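You operate a simulated robot arm through the tools that you are given. There is no shell and no other tool. Be economical: measure what you need, move in short steps, check, and stop when the job is done.

You run a simulated robot arm. Do the job below in one go: nothing can be reset, and whatever is moved stays where it is left.

Task
Save the long candles: fit the stub in the candlestick instead.
Fine: green candle in the ringed hole of the block, yellow in the plain hole, and raise the stub, slider right up.

It is judged by the outcome, as a careful person would: the job done as asked, and still so three seconds after it is handed in. It fails if anything else is knocked over, pushed out of place, dropped, spilled or broken.

Robot
A 6-joint arm with a two-finger parallel gripper, fixed in place. Base frame: the origin is at the foot of the arm, x ahead of it, y to its left, z up; the work surface is at about z = 709. Units: mm, rad, N and s.
With the tool pointing down near the work surface it reaches from about 220 to 620 mm from the base axis. Its first joint turns from -1.152 to 1.152 rad. Payload 2.7 kg.
Tool frame: the origin (TCP) lies between the finger pads and is the grasp point; the fingertips stand 23 mm ahead of it; z points along the fingers, y is the line along which they close. The gripper opens to 94 mm. The fingers are 38 mm wide and 10 mm thick; the gripper's body (54 by 96 mm) begins 39 mm behind the TCP.
Orientation is that of the tool frame in the base frame, as a unit quaternion [x, y, z, w]. With the fingers straight down and closing along the base's y, the tool's x points along the base's -x, its y along +y and its z along -z.

Tools
- The arm moves only by the tool step_arm. Its argument "commands" is a list of rows, each a list of 2 entries, a list of its own where there are three numbers: the shift along the tool's x, y, z in units of 300 mm (1.0 is 300 mm), then the turn, a rotation vector about the tool's x, y, z in units of 180 degrees (1.0 is 180 degrees). In form: [[[dx, dy, dz], [rx, ry, rz]], ...]. A call has 1 to 8 rows; each row is the pose to reach, as a shift and turn from the pose commanded when the call began, along the tool's axes at that moment. "hand" is the gripper command, from -1 (shut) to 1 (fully open), values between in proportion, set as the call begins (left out, the last holds). A call with a number of a shift or a turn outside -1 to 1 is refused whole. Rows are played at 5 a second. More than 50 mm and 0.15 rad between two rows, or a gripper value outside its range, and nothing of the call is played. Where a pose cannot be reached the arm comes as near as it can. A force on the tool above 90 N (or 10 N above the force at the start of the call, whichever is more), or a blocked arm, ends the call early, and 0.2 s more pass. The fingers move at their own pace (about 45 mm/s each) and stop on an object; they squeeze with about 34 N. The grip force told is the motor's: it shows also when the fingers shut on nothing. Time passes only in rows, and 0.2 s behind the last, so rows that repeat a pose let the fingers close. It gives the time, the measured TCP pose, the force on the tool (base axes), the opening and the grip force at its end, in the units of the frame above (readings bear some noise), and new pictures: "views" is both (left out), scene, wrist or none.
- Cameras (640 x 400 px; columns grow to the right, rows downward): "scene" is fixed at [41.3, -410.4, 1414.2]; the picture's right is [0.96, -0.26, 0.00], its down [-0.16, -0.59, -0.79] and it looks along [0.21, 0.76, -0.61] (base axes); focal length 332 px, centre (320, 200). "wrist" rides on the gripper at [-39, 0, -44] in the tool frame; the picture's right is [0.00, -1.00, 0.00], its down [0.97, 0.00, -0.24] and it looks along [0.24, 0.00, 0.97] (tool axes); focal length 218 px, centre (320, 200). There is no depth. A picture from a camera that has moved, and an enlarged one, comes with that camera's place and axes in the base frame and with its lens. The place of the scene camera against the robot may be out by one fixed shift of up to 25 mm in any direction.
- inspect(camera, box): a new picture of the part [left, top, right, bottom] of that camera's present view, enlarged. It takes no simulated time.
- hand_in(): hands the job in; it is judged then, once.

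Go step by step. Nothing tells you positions but the pictures and the camera data: compare them with the known pose of the tool, close in by small moves and look again before you grip or let go. The budget is 120 turns and 150 pictures, counting those below and the enlarged ones. Unless the task says otherwise, let go and move clear before handing in, and close with one line.

The tools are called after "Request:" as name(argument=value, ...) on one line, values as JSON. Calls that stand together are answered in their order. step_arm: Moves the arm, as the interface text tells. Its arguments: {"type":"object","properties":{"commands":{"type":"array","items":{"type":"array"}},"hand":{"type":"number"},"views":{"type":"string","enum":["both","scene","wrist","none"]}},"required":["commands"]} The other tools are called the same way: inspect (camera, box) takes an enlarged picture of a part of a camera's view; hand_in () hands the job in.

At the start:

```text
clock: 0.0
tcp_pos: [274.1, 183.4, 1027.3]
tcp_rot: [0.0, 1.0, 0.001, 0.001]
wrist_force: [0.0, 0.6, -0.2]
gripper_width: 94.1
grasp_force: 0.0
```

scene: 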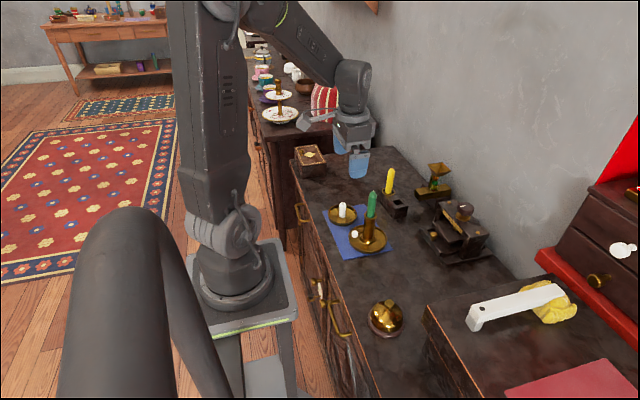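
wrist: 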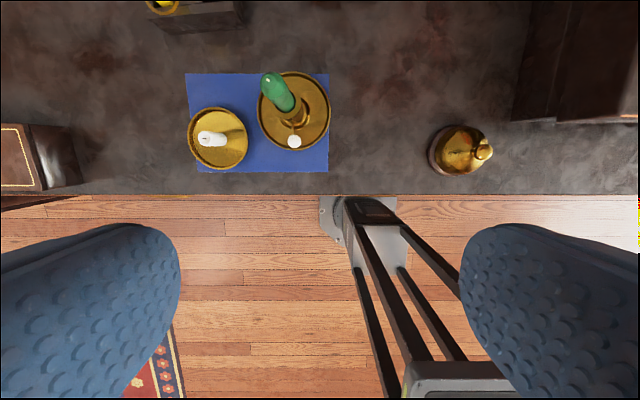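

I see a green candle in a brass candlestick with a slider knob, a white stub on a brass dish, and a yellow candle in a dark block. I'll look closer at these first.

Request:
inspect(camera="scene", box=[310, 150, 430, 260])

Request:
inspect(camera="wrist", box=[130, 0, 350, 180])

```text
3.64 times, centred on (370, 205) of scene
camera zoom: at [41.3, -410.4, 1414.2], right [0.96, -0.26, 0.0], down [-0.16, -0.59, -0.79], along [0.21, 0.76, -0.61], focal length 1207 px, centre (138, 182)
```

zoom: 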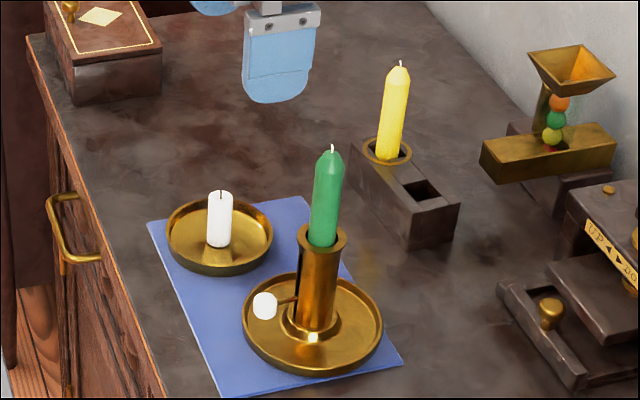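

```text
2.22 times, centred on (240, 90) of wrist
camera zoom: at [314.0, 184.5, 1071.6], right [0.0, -1.0, 0.0], down [-0.97, 0.0, 0.24], along [-0.24, 0.0, -0.97], focal length 485 px, centre (498, 444)
```

zoom: 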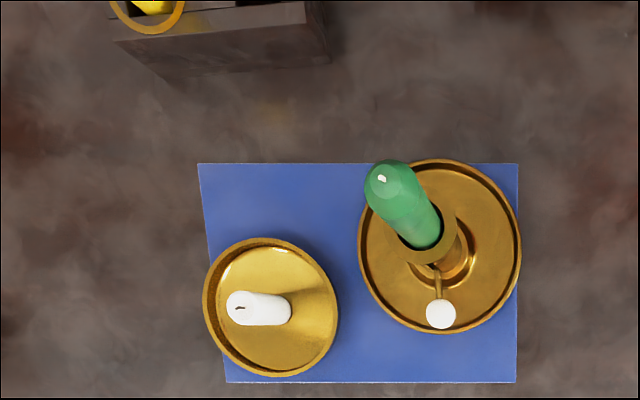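

The yellow candle is in the ringed hole and the plain square hole is empty, so yellow goes to the plain hole first, then green to the ringed hole, then the stub. I'll move forward to see the block.

Request:
step_arm(commands=[[[-0.13, -0.1, 0], [0, 0, 0]], [[-0.26, 0.05, 0], [0, 0, 0]], [[-0.36, 0.1, 0], [0, 0, 0]], [[-0.36, 0.15, 0], [0, 0, 0]], [[-0.36, 0.2, 0], [0, 0, 0]], [[-0.36, 0.2, 0], [0, 0, 0]]], views="both")

```text
refused: row 2 steps farther than a row can; nothing moved
```

Request:
step_arm(commands=[[[-0.12, 0.06, 0], [0, 0, 0]], [[-0.24, 0.12, 0], [0, 0, 0]], [[-0.36, 0.2, 0], [0, 0, 0]], [[-0.36, 0.2, 0], [0, 0, 0]]], views="both")

```text
clock: 1.0
tcp_pos: [385.3, 243.4, 1029.5]
tcp_rot: [0.0, 1.0, -0.001, 0.0]
wrist_force: [-0.8, -0.1, 0.5]
gripper_width: 94.0
grasp_force: 0.1
camera wrist: at [424.5, 244.0, 1072.9], right [0.0, -1.0, 0.0], down [-0.97, 0.0, 0.24], along [-0.24, 0.0, -0.97], focal length 218 px, centre (320, 200)
```

scene: 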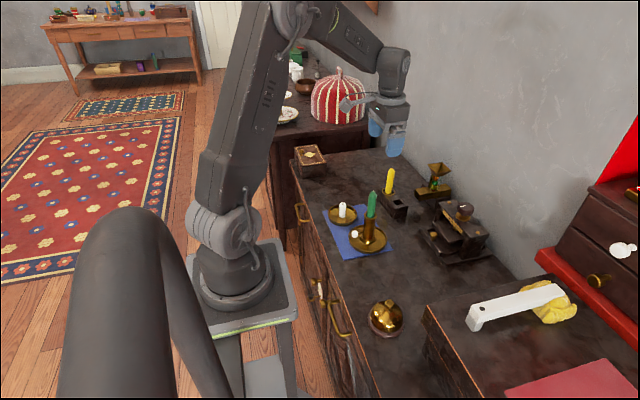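
wrist: 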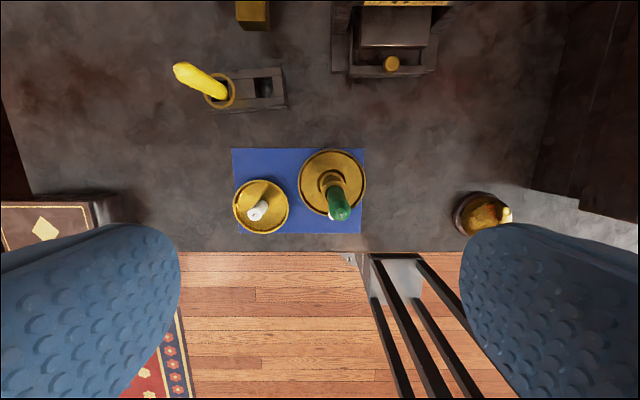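

Request:
inspect(camera="wrist", box=[160, 0, 320, 120])

Request:
inspect(camera="wrist", box=[220, 130, 380, 240])

```text
3.33 times, centred on (240, 60) of wrist
camera zoom: at [424.5, 244.0, 1072.9], right [0.0, -1.0, 0.0], down [-0.97, 0.0, 0.24], along [-0.24, 0.0, -0.97], focal length 728 px, centre (587, 667)
```

zoom: 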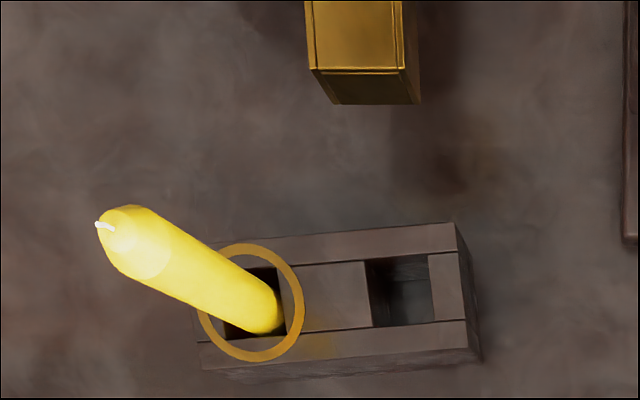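

```text
3.64 times, centred on (300, 185) of wrist
camera zoom: at [424.5, 244.0, 1072.9], right [0.0, -1.0, 0.0], down [-0.97, 0.0, 0.24], along [-0.24, 0.0, -0.97], focal length 794 px, centre (393, 254)
```

zoom: 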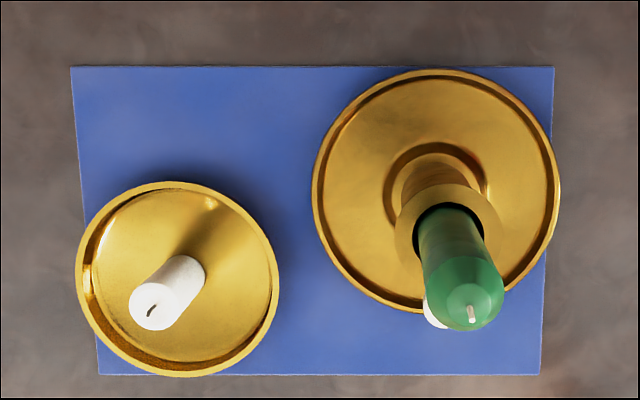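

Yellow stands at about (496, 379) with its top near z≈845; the plain hole is about (500, 318). I'll go above the yellow candle.

Request:
step_arm(commands=[[[-0.074, 0.09, 0.06], [0, 0, 0]], [[-0.148, 0.18, 0.12], [0, 0, 0]], [[-0.222, 0.27, 0.18], [0, 0, 0]], [[-0.296, 0.36, 0.24], [0, 0, 0]], [[-0.369, 0.45, 0.3], [0, 0, 0]], [[-0.369, 0.45, 0.3], [0, 0, 0]]], views="both")

```text
clock: 2.4
tcp_pos: [492.9, 380.1, 937.0]
tcp_rot: [0.0, 1.0, 0.0, 0.001]
wrist_force: [-0.1, -0.2, -0.5]
gripper_width: 94.1
grasp_force: 0.0
camera wrist: at [532.4, 381.4, 981.0], right [0.0, -1.0, 0.0], down [-0.97, 0.0, 0.24], along [-0.24, 0.0, -0.97], focal length 218 px, centre (320, 200)
```

scene: 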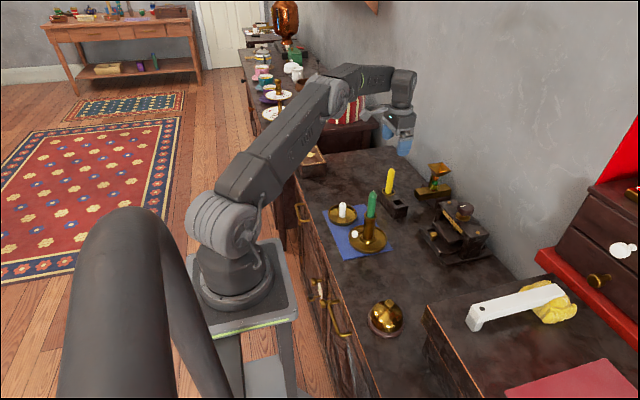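
wrist: 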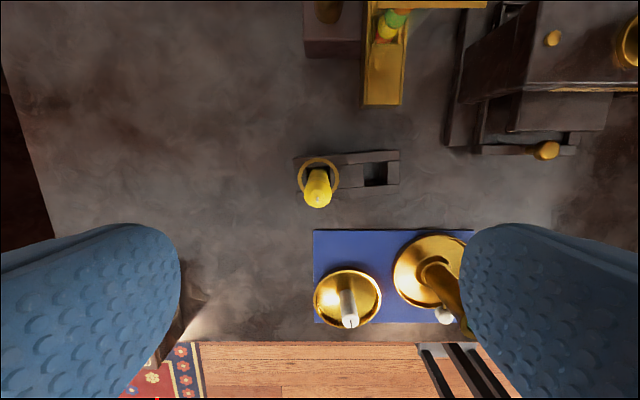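

Request:
inspect(camera="wrist", box=[280, 130, 420, 220])

Request:
inspect(camera="scene", box=[330, 160, 430, 225])

```text
4.44 times, centred on (350, 175) of wrist
camera zoom: at [532.4, 381.4, 981.0], right [0.0, -1.0, 0.0], down [-0.97, 0.0, 0.24], along [-0.24, 0.0, -0.97], focal length 970 px, centre (187, 311)
```

zoom: 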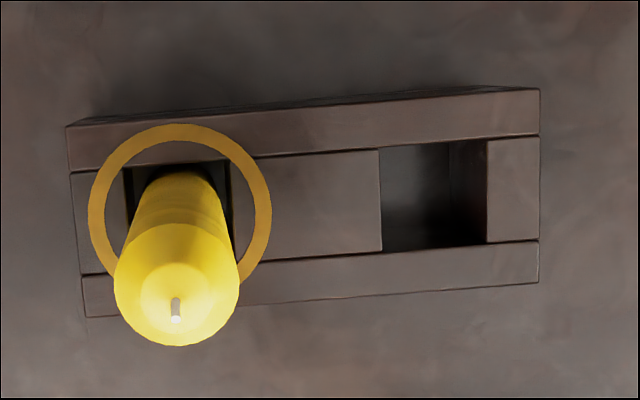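

```text
6.15 times, centred on (380, 192) of scene
camera zoom: at [41.3, -410.4, 1414.2], right [0.96, -0.26, 0.0], down [-0.16, -0.59, -0.79], along [0.21, 0.76, -0.61], focal length 2042 px, centre (-49, 246)
```

zoom: 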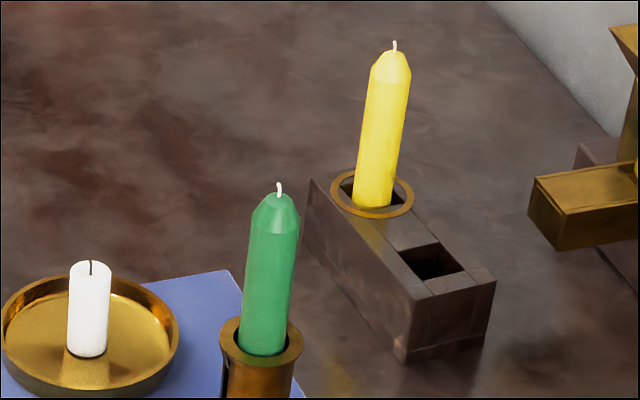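

Request:
step_arm(commands=[[[-0.015, 0.008, 0.13], [0, 0, 0]], [[-0.015, 0.008, 0.26], [0, 0, 0]], [[-0.015, 0.008, 0.34], [0, 0, 0]], [[-0.015, 0.008, 0.405], [0, 0, 0]], [[-0.015, 0.008, 0.405], [0, 0, 0]]], views="both")

```text
clock: 3.6
tcp_pos: [496.9, 380.5, 816.6]
tcp_rot: [0.0, 1.0, 0.001, -0.001]
wrist_force: [-0.2, 0.2, 0.4]
gripper_width: 94.2
grasp_force: 0.0
camera wrist: at [537.1, 381.2, 860.5], right [0.0, -1.0, 0.0], down [-0.97, 0.0, 0.24], along [-0.24, 0.0, -0.97], focal length 218 px, centre (320, 200)
```

scene: 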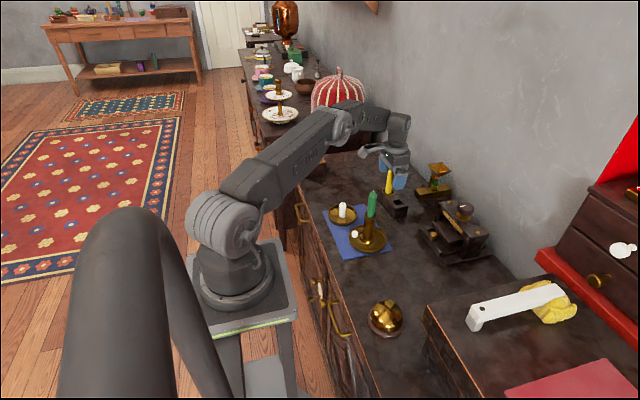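
wrist: 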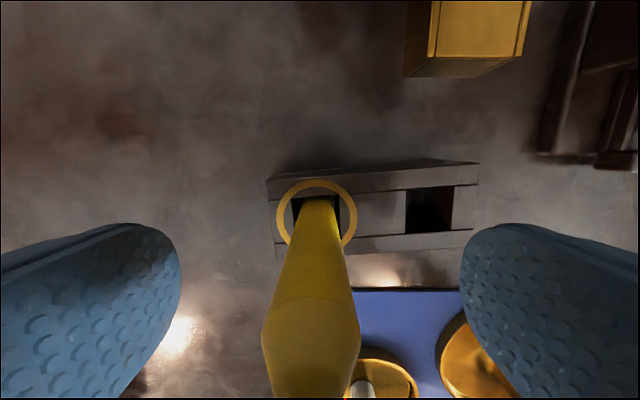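

Candle is between the fingers, about 1–2 mm towards +y. Close on it.

Request:
step_arm(commands=[[[0, 0.005, 0], [0, 0, 0]], [[0, 0.005, 0], [0, 0, 0]], [[0, 0.005, 0], [0, 0, 0]], [[0, 0.005, 0], [0, 0, 0]], [[0, 0.005, 0], [0, 0, 0]], [[0, 0.005, 0], [0, 0, 0]]], hand=-1, views="wrist")

```text
clock: 5.0
tcp_pos: [496.8, 381.3, 815.8]
tcp_rot: [-0.001, 1.0, 0.002, 0.0]
wrist_force: [0.0, 0.1, 0.1]
gripper_width: 19.6
grasp_force: 34.0
camera wrist: at [536.9, 382.9, 860.8], right [0.0, -1.0, 0.0], down [-0.97, 0.0, 0.24], along [-0.24, 0.0, -0.97], focal length 218 px, centre (320, 200)
```

wrist: 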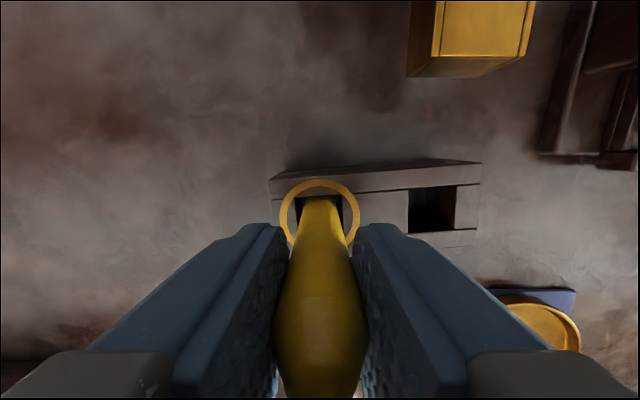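

Gripped (19.6 mm). Lift straight up.

Request:
step_arm(commands=[[[0, 0, -0.05], [0, 0, 0]], [[0, 0, -0.1], [0, 0, 0]], [[0, 0, -0.16], [0, 0, 0]], [[0, 0, -0.2], [0, 0, 0]], [[0, 0, -0.2], [0, 0, 0]]], views="both")

Request:
inspect(camera="scene", box=[340, 140, 440, 225])

Request:
inspect(camera="wrist", box=[250, 130, 500, 290])

```text
clock: 6.2
tcp_pos: [497.1, 382.2, 876.7]
tcp_rot: [0.0, 1.0, 0.001, 0.0]
wrist_force: [0.0, -1.0, 0.0]
gripper_width: 19.8
grasp_force: 33.7
camera wrist: at [537.5, 383.4, 920.3], right [0.0, -1.0, 0.0], down [-0.97, 0.0, 0.24], along [-0.24, 0.0, -0.97], focal length 218 px, centre (320, 200)
```

scene: 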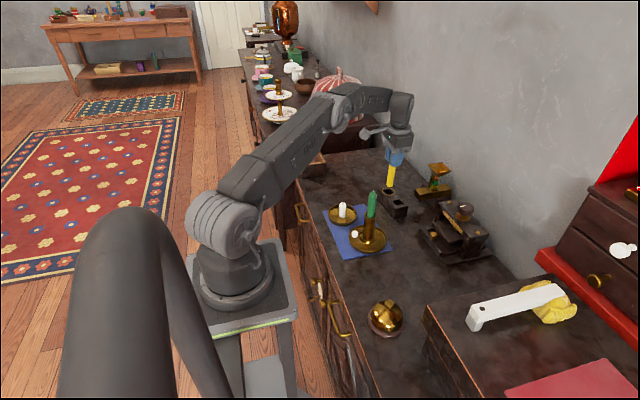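
wrist: 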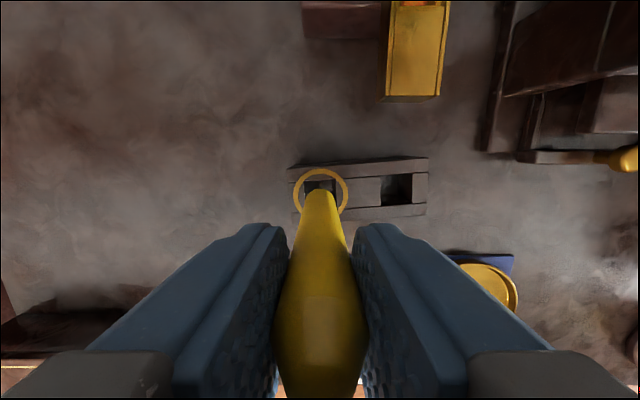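

```text
4.71 times, centred on (390, 182) of scene
camera zoom: at [41.3, -410.4, 1414.2], right [0.96, -0.26, 0.0], down [-0.16, -0.59, -0.79], along [0.21, 0.76, -0.61], focal length 1562 px, centre (-9, 282)
```

zoom: 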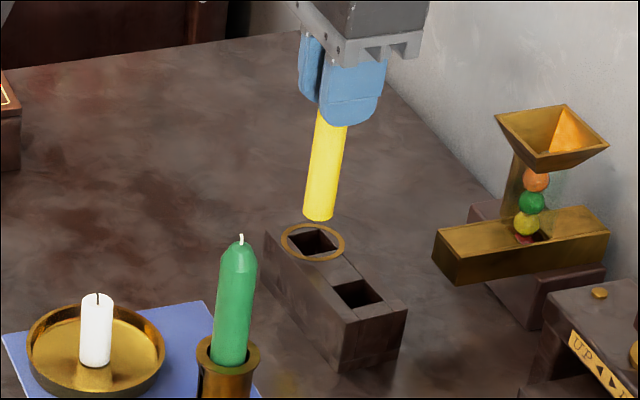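

```text
2.50 times, centred on (375, 210) of wrist
camera zoom: at [537.5, 383.4, 920.3], right [0.0, -1.0, 0.0], down [-0.97, 0.0, 0.24], along [-0.24, 0.0, -0.97], focal length 546 px, centre (182, 175)
```

zoom: 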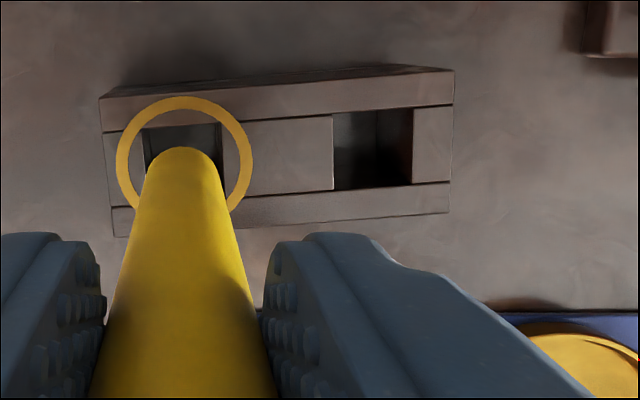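

The candle is clear of the hole. I'll move it above the plain hole (about −63 mm y, +4 mm x).

Request:
step_arm(commands=[[[-0.007, -0.1, 0], [0, 0, 0]], [[-0.015, -0.21, 0], [0, 0, 0]], [[-0.015, -0.21, 0], [0, 0, 0]], [[-0.015, -0.21, 0.03], [0, 0, 0]], [[-0.015, -0.21, 0.03], [0, 0, 0]]], views="none")

Request:
inspect(camera="scene", box=[360, 150, 440, 225])

Request:
inspect(camera="wrist", box=[220, 130, 420, 260])

```text
clock: 7.4
tcp_pos: [501.1, 319.6, 866.7]
tcp_rot: [0.0, 1.0, 0.0, 0.0]
wrist_force: [0.5, -0.1, 0.2]
gripper_width: 19.7
grasp_force: 33.8
```

```text
5.33 times, centred on (400, 188) of scene
camera zoom: at [41.3, -410.4, 1414.2], right [0.96, -0.26, 0.0], down [-0.16, -0.59, -0.79], along [0.21, 0.76, -0.61], focal length 1770 px, centre (-107, 267)
```

zoom: 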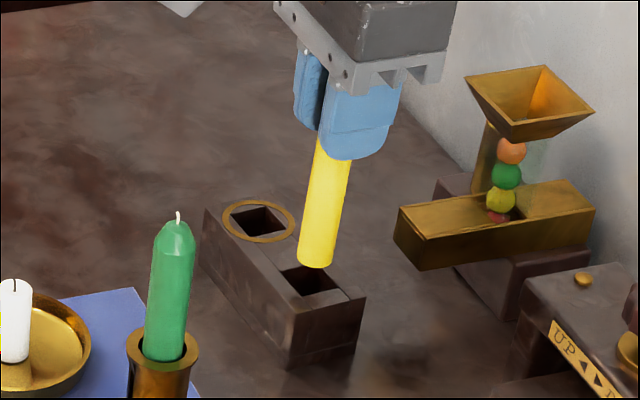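

```text
3.08 times, centred on (320, 195) of wrist
camera zoom: at [541.7, 320.0, 912.3], right [0.0, -1.0, 0.0], down [-0.97, 0.0, 0.24], along [-0.24, 0.0, -0.97], focal length 672 px, centre (320, 215)
```

zoom: 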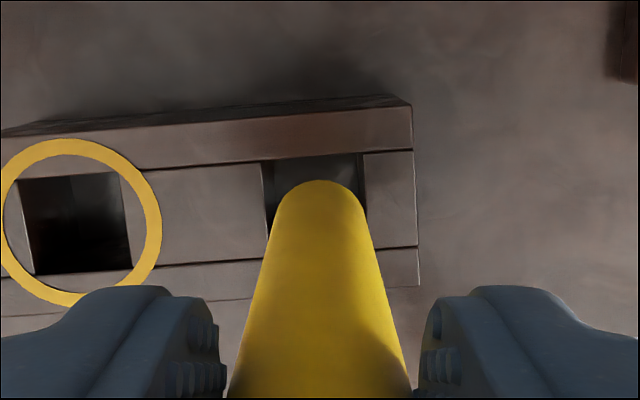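

The bottom is nearly over the plain hole; shift about +1.3 mm y and lower a bit.

Request:
step_arm(commands=[[[0.002, 0.0043, 0], [0, 0, 0]], [[0.002, 0.0043, 0.03], [0, 0, 0]], [[0.002, 0.0043, 0.05], [0, 0, 0]], [[0.002, 0.0043, 0.05], [0, 0, 0]]], views="none")

Request:
inspect(camera="scene", box=[370, 160, 430, 225])

Request:
inspect(camera="wrist", box=[220, 130, 420, 260])

```text
clock: 8.4
tcp_pos: [501.8, 321.1, 851.7]
tcp_rot: [0.0, 1.0, 0.0, 0.0]
wrist_force: [-0.6, 0.1, 0.2]
gripper_width: 20.0
grasp_force: 33.3
```

```text
6.15 times, centred on (400, 192) of scene
camera zoom: at [41.3, -410.4, 1414.2], right [0.96, -0.26, 0.0], down [-0.16, -0.59, -0.79], along [0.21, 0.76, -0.61], focal length 2042 px, centre (-172, 246)
```

zoom: 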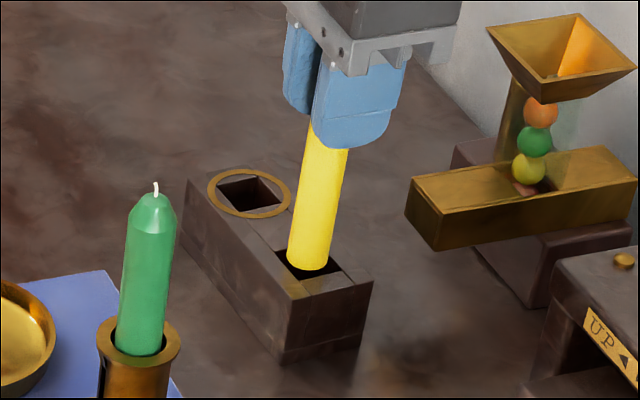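

```text
3.08 times, centred on (320, 195) of wrist
camera zoom: at [541.1, 321.6, 896.6], right [0.0, -1.0, 0.0], down [-0.97, 0.0, 0.24], along [-0.24, 0.0, -0.97], focal length 672 px, centre (320, 215)
```

zoom: 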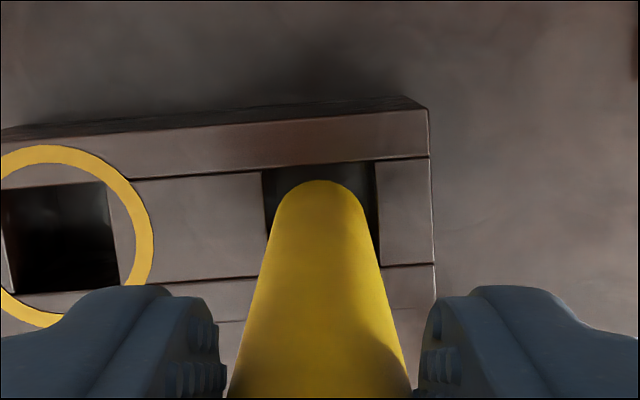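

Aligned in both directions. Insert, down to about the height it had in the other hole.

Request:
step_arm(commands=[[[0.002, 0, 0.03], [0, 0, 0]], [[0.002, 0, 0.06], [0, 0, 0]], [[0.002, 0, 0.09], [0, 0, 0]], [[0.002, 0, 0.113], [0, 0, 0]], [[0.002, 0, 0.113], [0, 0, 0]]], views="wrist")

Request:
inspect(camera="scene", box=[370, 160, 430, 225])

```text
clock: 9.6
tcp_pos: [501.5, 321.3, 816.8]
tcp_rot: [0.0, 1.0, 0.001, -0.001]
wrist_force: [-0.2, 0.2, -0.2]
gripper_width: 19.8
grasp_force: 33.8
camera wrist: at [541.3, 321.9, 862.1], right [0.0, -1.0, 0.0], down [-0.97, 0.0, 0.24], along [-0.24, 0.0, -0.97], focal length 218 px, centre (320, 200)
```

wrist: 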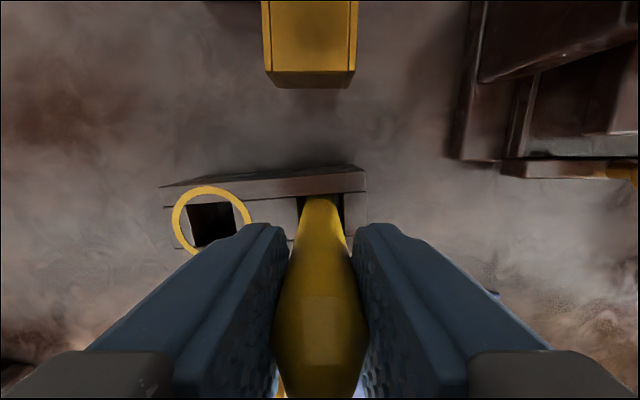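

```text
6.15 times, centred on (400, 192) of scene
camera zoom: at [41.3, -410.4, 1414.2], right [0.96, -0.26, 0.0], down [-0.16, -0.59, -0.79], along [0.21, 0.76, -0.61], focal length 2042 px, centre (-172, 246)
```

zoom: 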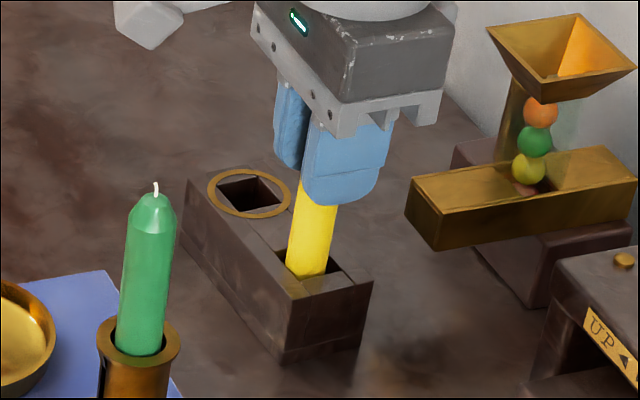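

In the plain hole. Release and rise.

Request:
step_arm(commands=[[[0, 0, 0.002], [0, 0, 0]], [[0, 0, 0.002], [0, 0, 0]], [[0, 0, 0.002], [0, 0, 0]], [[0, 0, -0.03], [0, 0, 0]], [[0, 0, -0.14], [0, 0, 0]], [[0, 0, -0.28], [0, 0, 0]], [[0, 0, -0.4], [0, 0, 0]], [[0, 0, -0.4], [0, 0, 0]]], hand=0.3, views="both")

Request:
inspect(camera="scene", box=[320, 160, 430, 260])

Request:
inspect(camera="wrist", box=[240, 130, 400, 240])

```text
clock: 11.4
tcp_pos: [501.3, 320.5, 937.1]
tcp_rot: [0.0, 1.0, 0.0, 0.0]
wrist_force: [0.2, 0.4, -0.4]
gripper_width: 61.1
grasp_force: 0.0
camera wrist: at [540.5, 321.7, 981.2], right [0.0, -1.0, 0.0], down [-0.97, 0.0, 0.24], along [-0.24, 0.0, -0.97], focal length 218 px, centre (320, 200)
```

scene: 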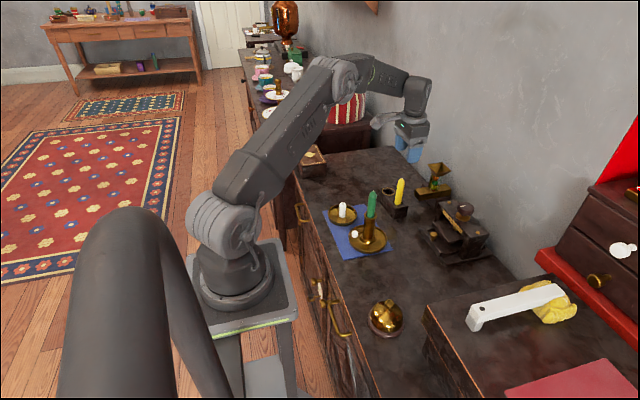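
wrist: 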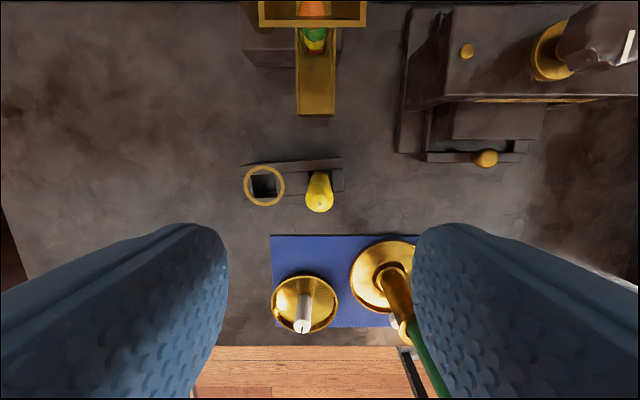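

```text
4.00 times, centred on (375, 210) of scene
camera zoom: at [41.2, -410.4, 1414.2], right [0.96, -0.26, 0.0], down [-0.16, -0.59, -0.79], along [0.21, 0.76, -0.61], focal length 1328 px, centre (100, 160)
```

zoom: 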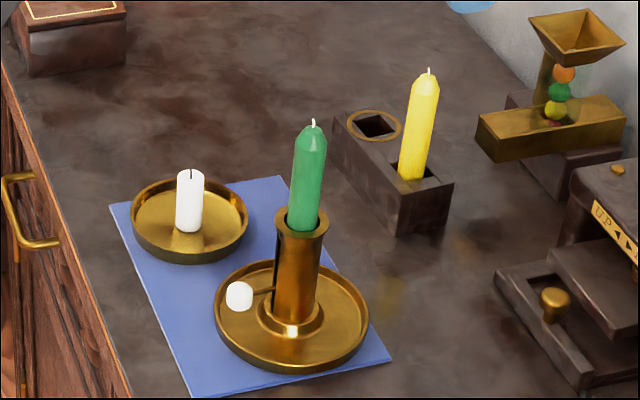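

```text
3.64 times, centred on (320, 185) of wrist
camera zoom: at [540.5, 321.7, 981.2], right [0.0, -1.0, 0.0], down [-0.97, 0.0, 0.24], along [-0.24, 0.0, -0.97], focal length 794 px, centre (320, 254)
```

zoom: 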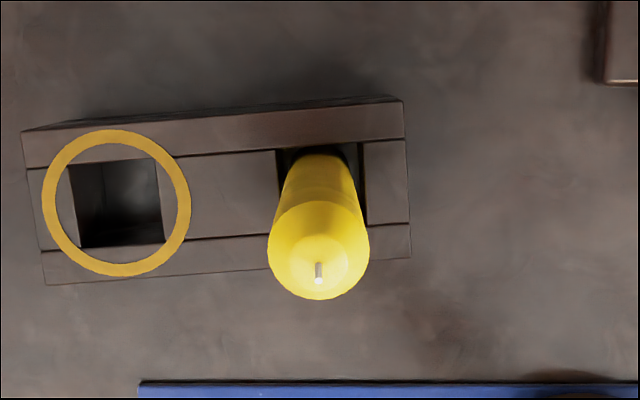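

Yellow is done. Now to a position above the green candle.

Request:
step_arm(commands=[[[0.0, 0, -0.13], [0, 0, 0]], [[0.11, -0.08, -0.13], [0, 0, 0]], [[0.22, -0.16, -0.13], [0, 0, 0]], [[0.33, -0.24, -0.13], [0, 0, 0]], [[0.44, -0.318, -0.13], [0, 0, 0]], [[0.44, -0.318, -0.13], [0, 0, 0]]], hand=1, views="wrist")

Request:
inspect(camera="wrist", box=[220, 130, 400, 260])

```text
clock: 12.8
tcp_pos: [367.0, 226.3, 976.0]
tcp_rot: [0.0, 1.0, 0.002, 0.0]
wrist_force: [0.3, 0.1, -0.3]
gripper_width: 94.0
grasp_force: 0.0
camera wrist: at [407.6, 226.3, 1020.7], right [0.0, -1.0, 0.0], down [-0.97, 0.0, 0.24], along [-0.24, 0.0, -0.97], focal length 218 px, centre (320, 200)
```

wrist: 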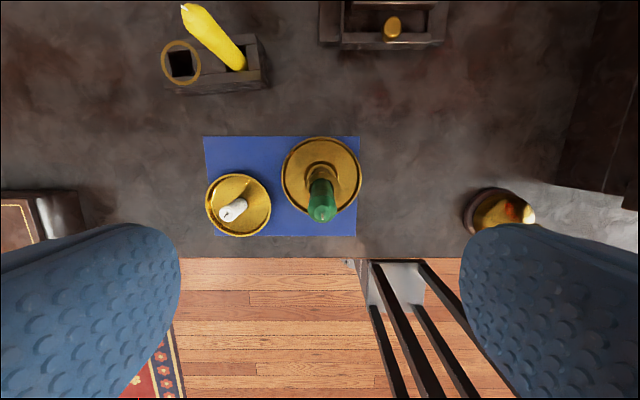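

```text
3.08 times, centred on (310, 195) of wrist
camera zoom: at [407.6, 226.3, 1020.7], right [0.0, -1.0, 0.0], down [-0.97, 0.0, 0.24], along [-0.24, 0.0, -0.97], focal length 672 px, centre (351, 215)
```

zoom: 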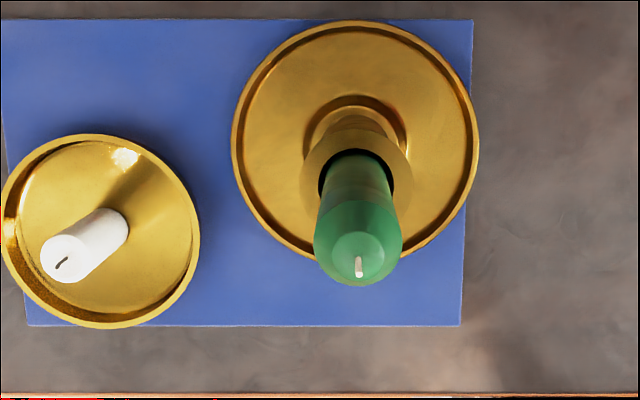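

Request:
step_arm(commands=[[[0.01, -0.004, 0.13], [0, 0, 0]], [[0.01, -0.004, 0.25], [0, 0, 0]], [[0.01, -0.004, 0.32], [0, 0, 0]], [[0.01, -0.004, 0.38], [0, 0, 0]], [[0.01, -0.004, 0.38], [0, 0, 0]]], views="both")

```text
clock: 14.0
tcp_pos: [365.3, 225.1, 861.7]
tcp_rot: [0.0, 1.0, 0.001, 0.0]
wrist_force: [0.4, 0.4, -0.6]
gripper_width: 93.4
grasp_force: 0.0
camera wrist: at [405.0, 227.0, 907.0], right [0.0, -1.0, 0.0], down [-0.97, 0.0, 0.24], along [-0.24, 0.0, -0.97], focal length 218 px, centre (320, 200)
```

scene: 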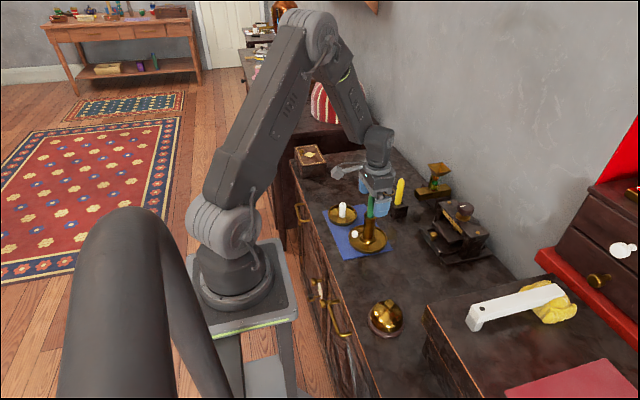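
wrist: 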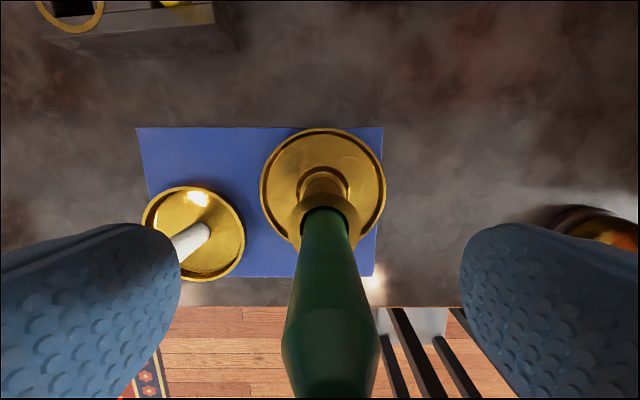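

Candle is ~1.5–2 mm towards −y of centre; adjust and close.

Request:
step_arm(commands=[[[0, -0.006, 0], [0, 0, 0]], [[0, -0.006, 0], [0, 0, 0]], [[0, -0.006, 0], [0, 0, 0]], [[0, -0.006, 0], [0, 0, 0]], [[0, -0.006, 0], [0, 0, 0]], [[0, -0.006, 0], [0, 0, 0]]], hand=-1, views="wrist")

```text
clock: 15.4
tcp_pos: [364.7, 223.1, 863.0]
tcp_rot: [0.0, 1.0, -0.001, 0.0]
wrist_force: [0.8, 1.2, 0.2]
gripper_width: 19.8
grasp_force: 33.7
camera wrist: at [405.2, 224.3, 907.1], right [0.0, -1.0, 0.0], down [-0.97, 0.0, 0.24], along [-0.24, 0.0, -0.97], focal length 218 px, centre (320, 200)
```

wrist: 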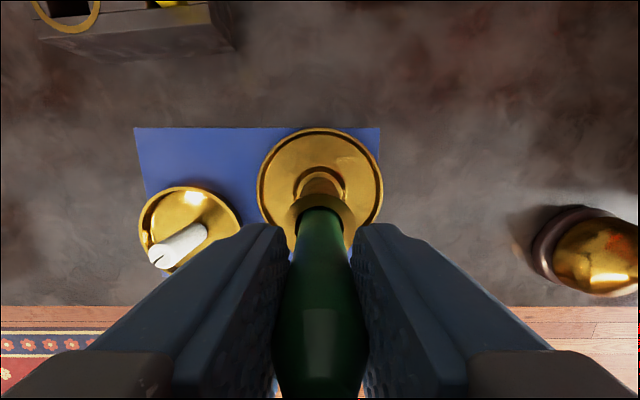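

Request:
step_arm(commands=[[[0, 0, -0.04], [0, 0, 0]], [[0, 0, -0.08], [0, 0, 0]], [[0, 0, -0.13], [0, 0, 0]], [[0, 0, -0.2], [0, 0, 0]], [[0, 0, -0.25], [0, 0, 0]], [[0, 0, -0.25], [0, 0, 0]]], views="wrist")

Request:
inspect(camera="scene", box=[320, 150, 430, 260])

```text
clock: 16.8
tcp_pos: [365.6, 222.3, 938.2]
tcp_rot: [0.001, 1.0, 0.0, 0.0]
wrist_force: [-0.2, 0.5, -0.3]
gripper_width: 20.0
grasp_force: 33.6
camera wrist: at [405.6, 223.5, 981.4], right [0.0, -1.0, 0.0], down [-0.97, 0.0, 0.24], along [-0.24, 0.0, -0.97], focal length 218 px, centre (320, 200)
```

wrist: 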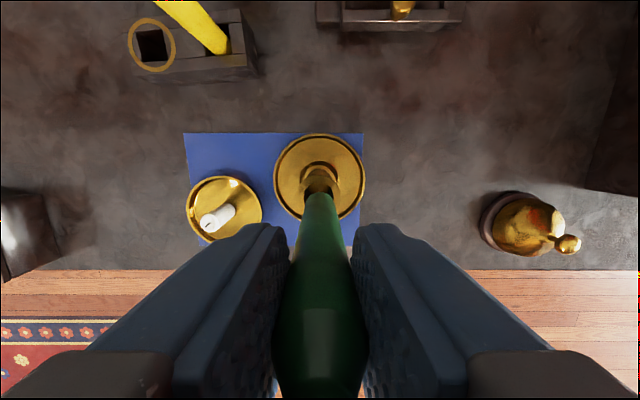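

```text
3.64 times, centred on (375, 205) of scene
camera zoom: at [41.3, -410.4, 1414.2], right [0.96, -0.26, 0.0], down [-0.16, -0.59, -0.79], along [0.21, 0.76, -0.61], focal length 1207 px, centre (120, 182)
```

zoom: 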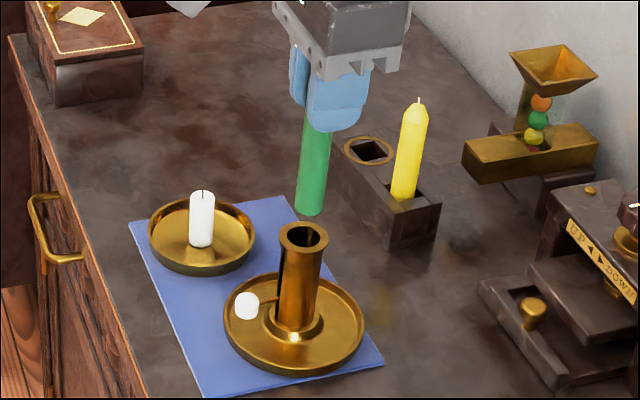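

Green is free. I'll raise it and carry it over the ringed hole, above yellow's top.

Request:
step_arm(commands=[[[0, 0, -0.09], [0, 0, 0]], [[-0.088, 0.107, -0.09], [0, 0, 0]], [[-0.177, 0.213, -0.09], [0, 0, 0]], [[-0.266, 0.32, -0.09], [0, 0, 0]], [[-0.355, 0.427, -0.09], [0, 0, 0]], [[-0.444, 0.533, -0.09], [0, 0, 0]], [[-0.444, 0.533, -0.09], [0, 0, 0]]], views="wrist")

Request:
inspect(camera="scene", box=[340, 130, 430, 220])

Request:
inspect(camera="wrist", box=[240, 130, 440, 260])

```text
clock: 18.4
tcp_pos: [499.7, 384.1, 966.0]
tcp_rot: [0.0, 1.0, -0.001, 0.0]
wrist_force: [0.1, 0.6, -0.2]
gripper_width: 19.7
grasp_force: 34.4
camera wrist: at [539.4, 385.6, 1009.2], right [0.0, -1.0, 0.0], down [-0.97, 0.0, 0.24], along [-0.24, 0.0, -0.97], focal length 218 px, centre (320, 200)
```

wrist: 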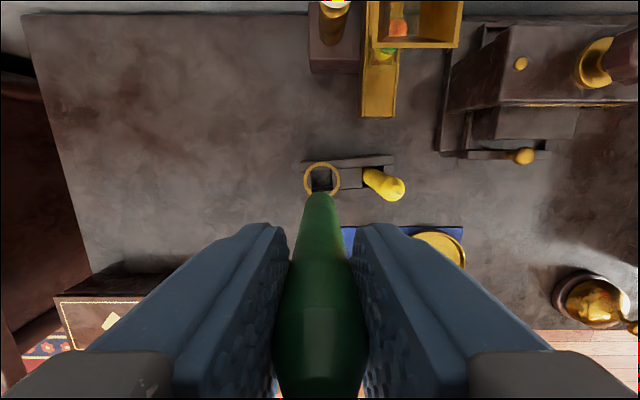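

```text
4.44 times, centred on (385, 175) of scene
camera zoom: at [41.3, -410.4, 1414.2], right [0.96, -0.26, 0.0], down [-0.16, -0.59, -0.79], along [0.21, 0.76, -0.61], focal length 1475 px, centre (31, 311)
```

zoom: 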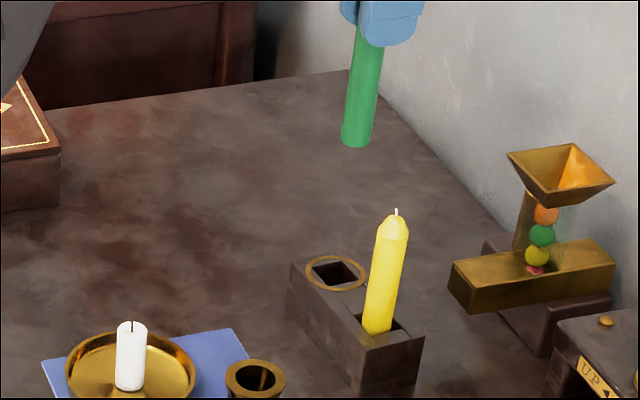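

```text
3.08 times, centred on (340, 195) of wrist
camera zoom: at [539.4, 385.6, 1009.2], right [0.0, -1.0, 0.0], down [-0.97, 0.0, 0.24], along [-0.24, 0.0, -0.97], focal length 672 px, centre (258, 215)
```

zoom: 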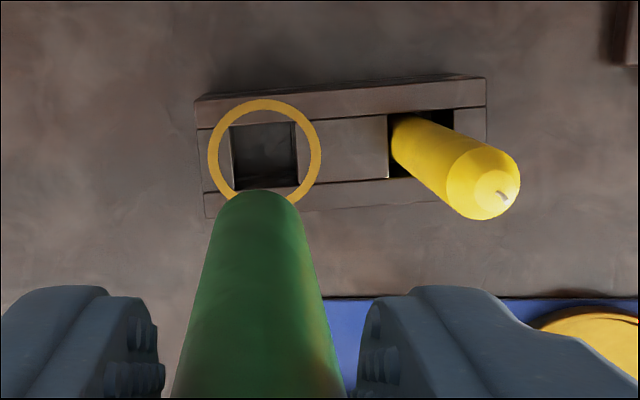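

Hole centre lies ~2.3 mm to −y of the candle. Adjust and lower to just above the block.

Request:
step_arm(commands=[[[0.001, -0.008, 0.05], [0, 0, 0]], [[0.001, -0.008, 0.15], [0, 0, 0]], [[0.001, -0.008, 0.25], [0, 0, 0]], [[0.001, -0.008, 0.33], [0, 0, 0]], [[0.001, -0.008, 0.33], [0, 0, 0]]], views="none")

Request:
inspect(camera="scene", box=[350, 150, 430, 220])

Request:
inspect(camera="wrist", box=[240, 130, 440, 260])

```text
clock: 19.6
tcp_pos: [498.2, 379.8, 865.6]
tcp_rot: [0.0, 1.0, 0.0, 0.0]
wrist_force: [-0.3, 0.0, -1.0]
gripper_width: 19.6
grasp_force: 34.3
```

```text
5.71 times, centred on (390, 185) of scene
camera zoom: at [41.3, -410.4, 1414.2], right [0.96, -0.26, 0.0], down [-0.16, -0.59, -0.79], along [0.21, 0.76, -0.61], focal length 1896 px, centre (-80, 286)
```

zoom: 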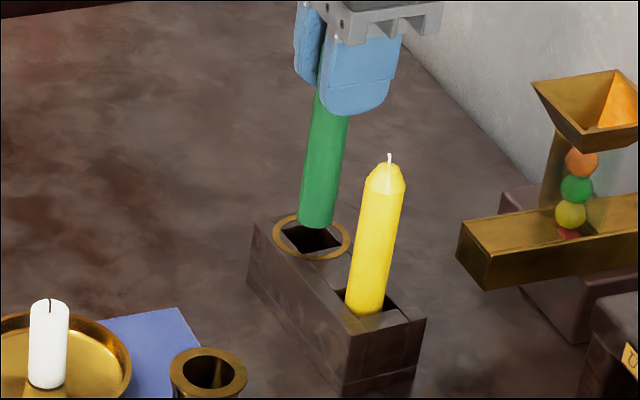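

```text
3.08 times, centred on (340, 195) of wrist
camera zoom: at [538.0, 380.9, 909.7], right [0.0, -1.0, 0.0], down [-0.97, 0.0, 0.24], along [-0.24, 0.0, -0.97], focal length 672 px, centre (258, 215)
```

zoom: 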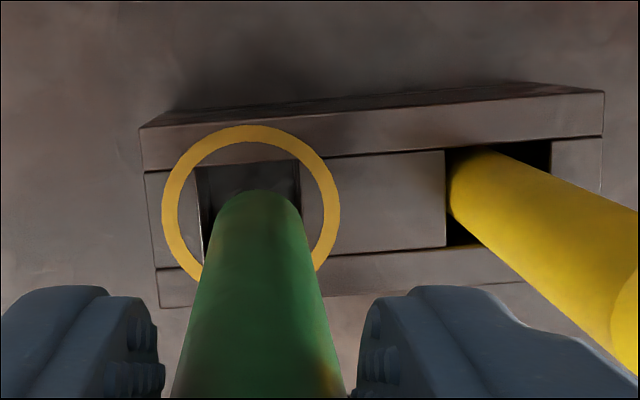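

Request:
step_arm(commands=[[[0, 0.0065, 0], [0, 0, 0]], [[0, 0.0065, 0.02], [0, 0, 0]], [[0, 0.0065, 0.04], [0, 0, 0]], [[0, 0.0065, 0.04], [0, 0, 0]]], views="none")

Request:
inspect(camera="scene", box=[350, 150, 430, 220])

Request:
inspect(camera="wrist", box=[240, 130, 440, 260])

```text
clock: 20.6
tcp_pos: [498.2, 382.9, 854.2]
tcp_rot: [-0.001, 1.0, 0.001, 0.0]
wrist_force: [-1.1, -0.5, -0.4]
gripper_width: 20.0
grasp_force: 33.9
```

```text
5.71 times, centred on (390, 185) of scene
camera zoom: at [41.3, -410.4, 1414.2], right [0.96, -0.26, 0.0], down [-0.16, -0.59, -0.79], along [0.21, 0.76, -0.61], focal length 1896 px, centre (-80, 286)
```

zoom: 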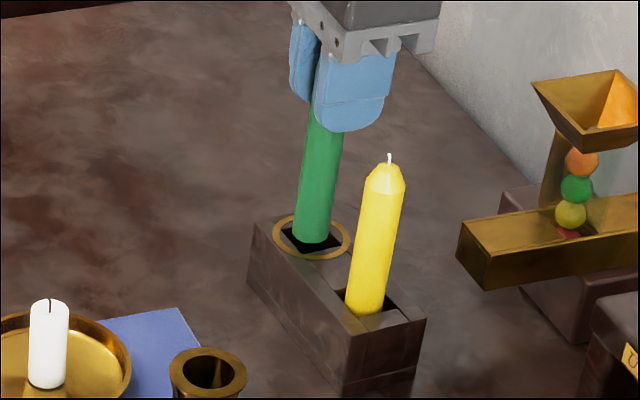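

```text
3.08 times, centred on (340, 195) of wrist
camera zoom: at [537.5, 382.8, 897.9], right [0.0, -1.0, 0.0], down [-0.97, 0.0, 0.24], along [-0.24, 0.0, -0.97], focal length 672 px, centre (258, 215)
```

zoom: 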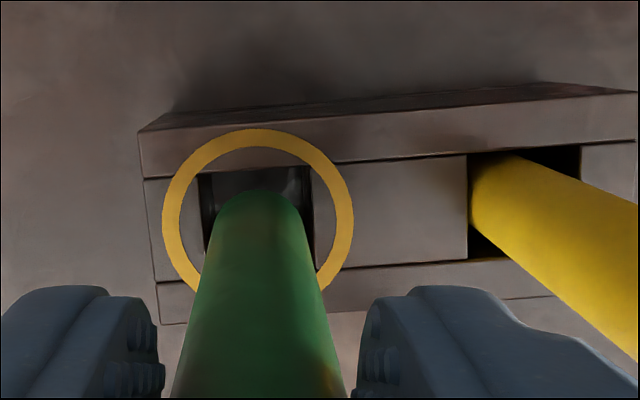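

Centred. Insert.

Request:
step_arm(commands=[[[0, 0, 0.03], [0, 0, 0]], [[0, 0, 0.06], [0, 0, 0]], [[0, 0, 0.09], [0, 0, 0]], [[0, 0, 0.12], [0, 0, 0]], [[0, 0, 0.12], [0, 0, 0]]], views="wrist")

Request:
inspect(camera="scene", box=[350, 150, 430, 220])

```text
clock: 21.8
tcp_pos: [498.0, 382.0, 818.9]
tcp_rot: [0.0, 1.0, 0.001, 0.001]
wrist_force: [0.0, 0.3, -0.6]
gripper_width: 19.8
grasp_force: 34.0
camera wrist: at [538.1, 383.0, 862.7], right [0.0, -1.0, 0.0], down [-0.97, 0.0, 0.24], along [-0.24, 0.0, -0.97], focal length 218 px, centre (320, 200)
```

wrist: 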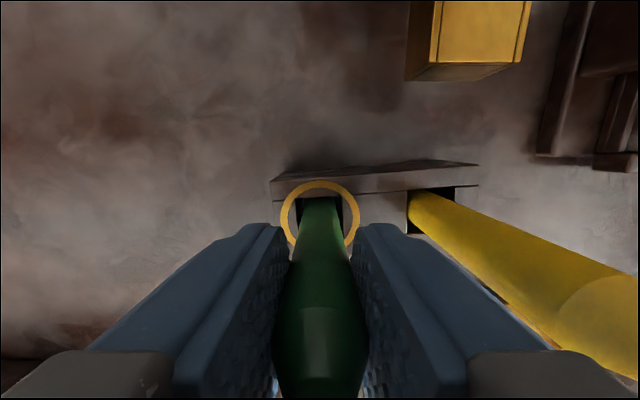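

```text
5.71 times, centred on (390, 185) of scene
camera zoom: at [41.3, -410.4, 1414.2], right [0.96, -0.26, 0.0], down [-0.16, -0.59, -0.79], along [0.21, 0.76, -0.61], focal length 1896 px, centre (-80, 286)
```

zoom: 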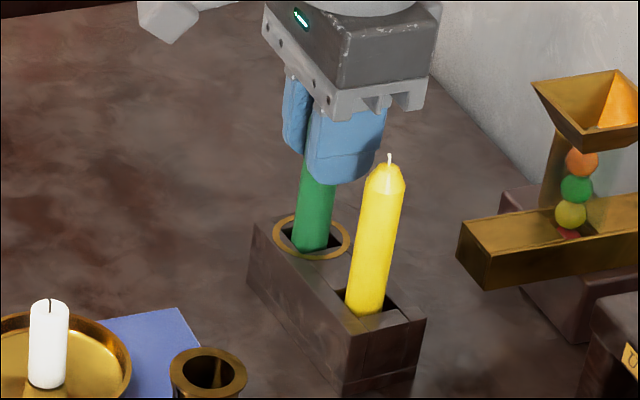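

Down 2 mm more, then a limited opening (yellow is beside) and rise.

Request:
step_arm(commands=[[[0, 0, 0.007], [0, 0, 0]], [[0, 0, 0.007], [0, 0, 0]]], views="none")

Request:
step_arm(commands=[[[0, 0, 0], [0, 0, 0]], [[0, 0, 0], [0, 0, 0]], [[0, 0, 0], [0, 0, 0]], [[0, 0, -0.1], [0, 0, 0]], [[0, 0, -0.2], [0, 0, 0]], [[0, 0, -0.3], [0, 0, 0]], [[0, 0, -0.4], [0, 0, 0]], [[0, 0, -0.4], [0, 0, 0]]], hand=-0.05, views="wrist")

Request:
inspect(camera="scene", box=[320, 160, 430, 260])

```text
clock: 22.4
tcp_pos: [496.8, 381.5, 815.1]
tcp_rot: [0.0, 1.0, 0.001, 0.0]
wrist_force: [-0.9, 0.7, -0.8]
gripper_width: 19.8
grasp_force: 33.7
```

```text
clock: 24.2
tcp_pos: [497.9, 381.4, 936.6]
tcp_rot: [0.0, 1.0, 0.0, 0.001]
wrist_force: [0.0, 0.0, -0.2]
gripper_width: 44.7
grasp_force: 0.1
camera wrist: at [538.7, 381.7, 981.1], right [0.0, -1.0, 0.0], down [-0.97, 0.0, 0.24], along [-0.24, 0.0, -0.97], focal length 218 px, centre (320, 200)
```

wrist: 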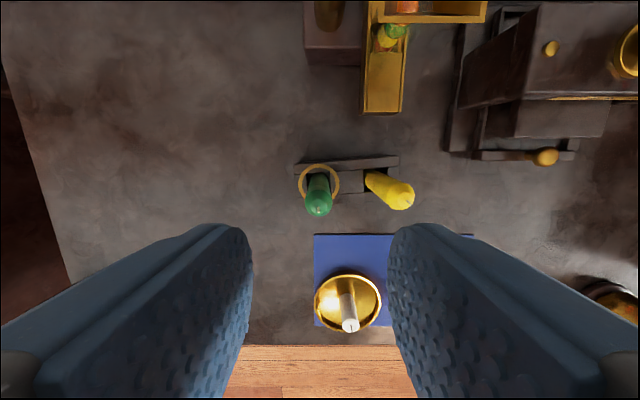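

```text
4.00 times, centred on (375, 210) of scene
camera zoom: at [41.3, -410.4, 1414.2], right [0.96, -0.26, 0.0], down [-0.16, -0.59, -0.79], along [0.21, 0.76, -0.61], focal length 1328 px, centre (100, 160)
```

zoom: 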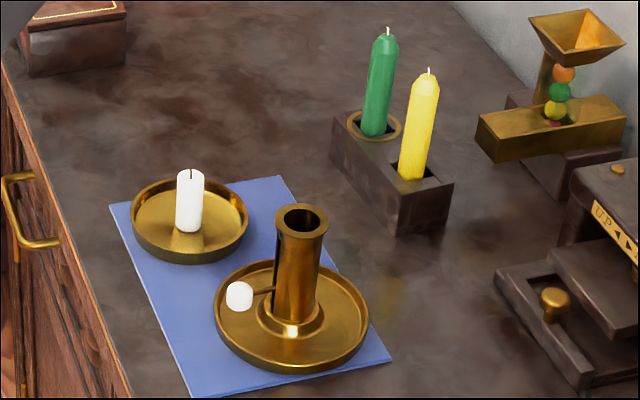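

Both long candles are placed. Now over the stub.

Request:
step_arm(commands=[[[0.12, -0.03, 0], [0, 0, 0]], [[0.24, -0.06, 0], [0, 0, 0]], [[0.36, -0.09, 0], [0, 0, 0]], [[0.47, -0.12, 0.04], [0, 0, 0]], [[0.58, -0.15, 0.1], [0, 0, 0]], [[0.58, -0.15, 0.18], [0, 0, 0]], [[0.58, -0.15, 0.18], [0, 0, 0]]], hand=0.3, views="wrist")

Request:
inspect(camera="wrist", box=[240, 100, 460, 260])

```text
clock: 25.8
tcp_pos: [324.6, 336.2, 880.5]
tcp_rot: [0.0, 1.0, 0.001, 0.0]
wrist_force: [0.2, 0.5, 0.4]
gripper_width: 61.1
grasp_force: 0.0
camera wrist: at [364.3, 337.9, 926.2], right [0.0, -1.0, 0.0], down [-0.97, 0.0, 0.24], along [-0.24, 0.0, -0.97], focal length 218 px, centre (320, 200)
```

wrist: 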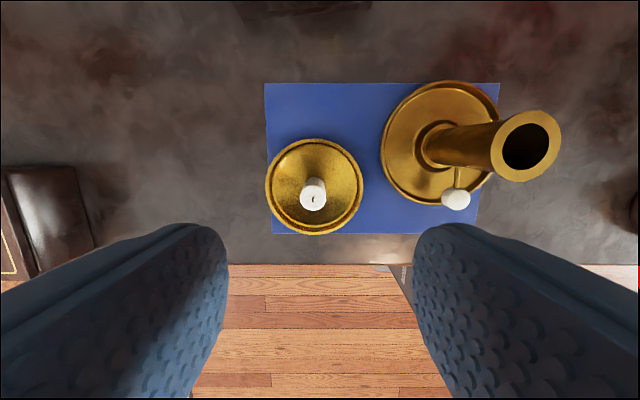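

```text
2.50 times, centred on (350, 180) of wrist
camera zoom: at [364.3, 337.9, 926.2], right [0.0, -1.0, 0.0], down [-0.97, 0.0, 0.24], along [-0.24, 0.0, -0.97], focal length 546 px, centre (245, 250)
```

zoom: 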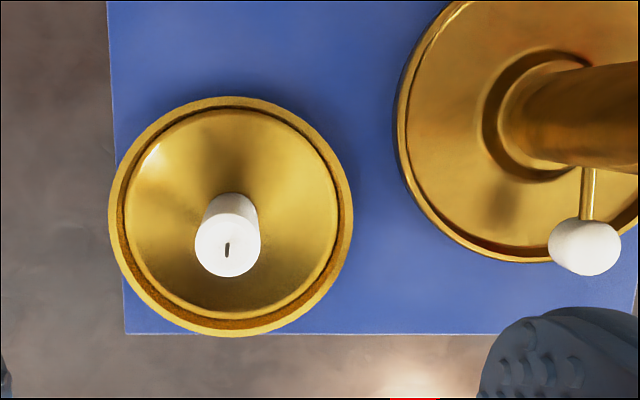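

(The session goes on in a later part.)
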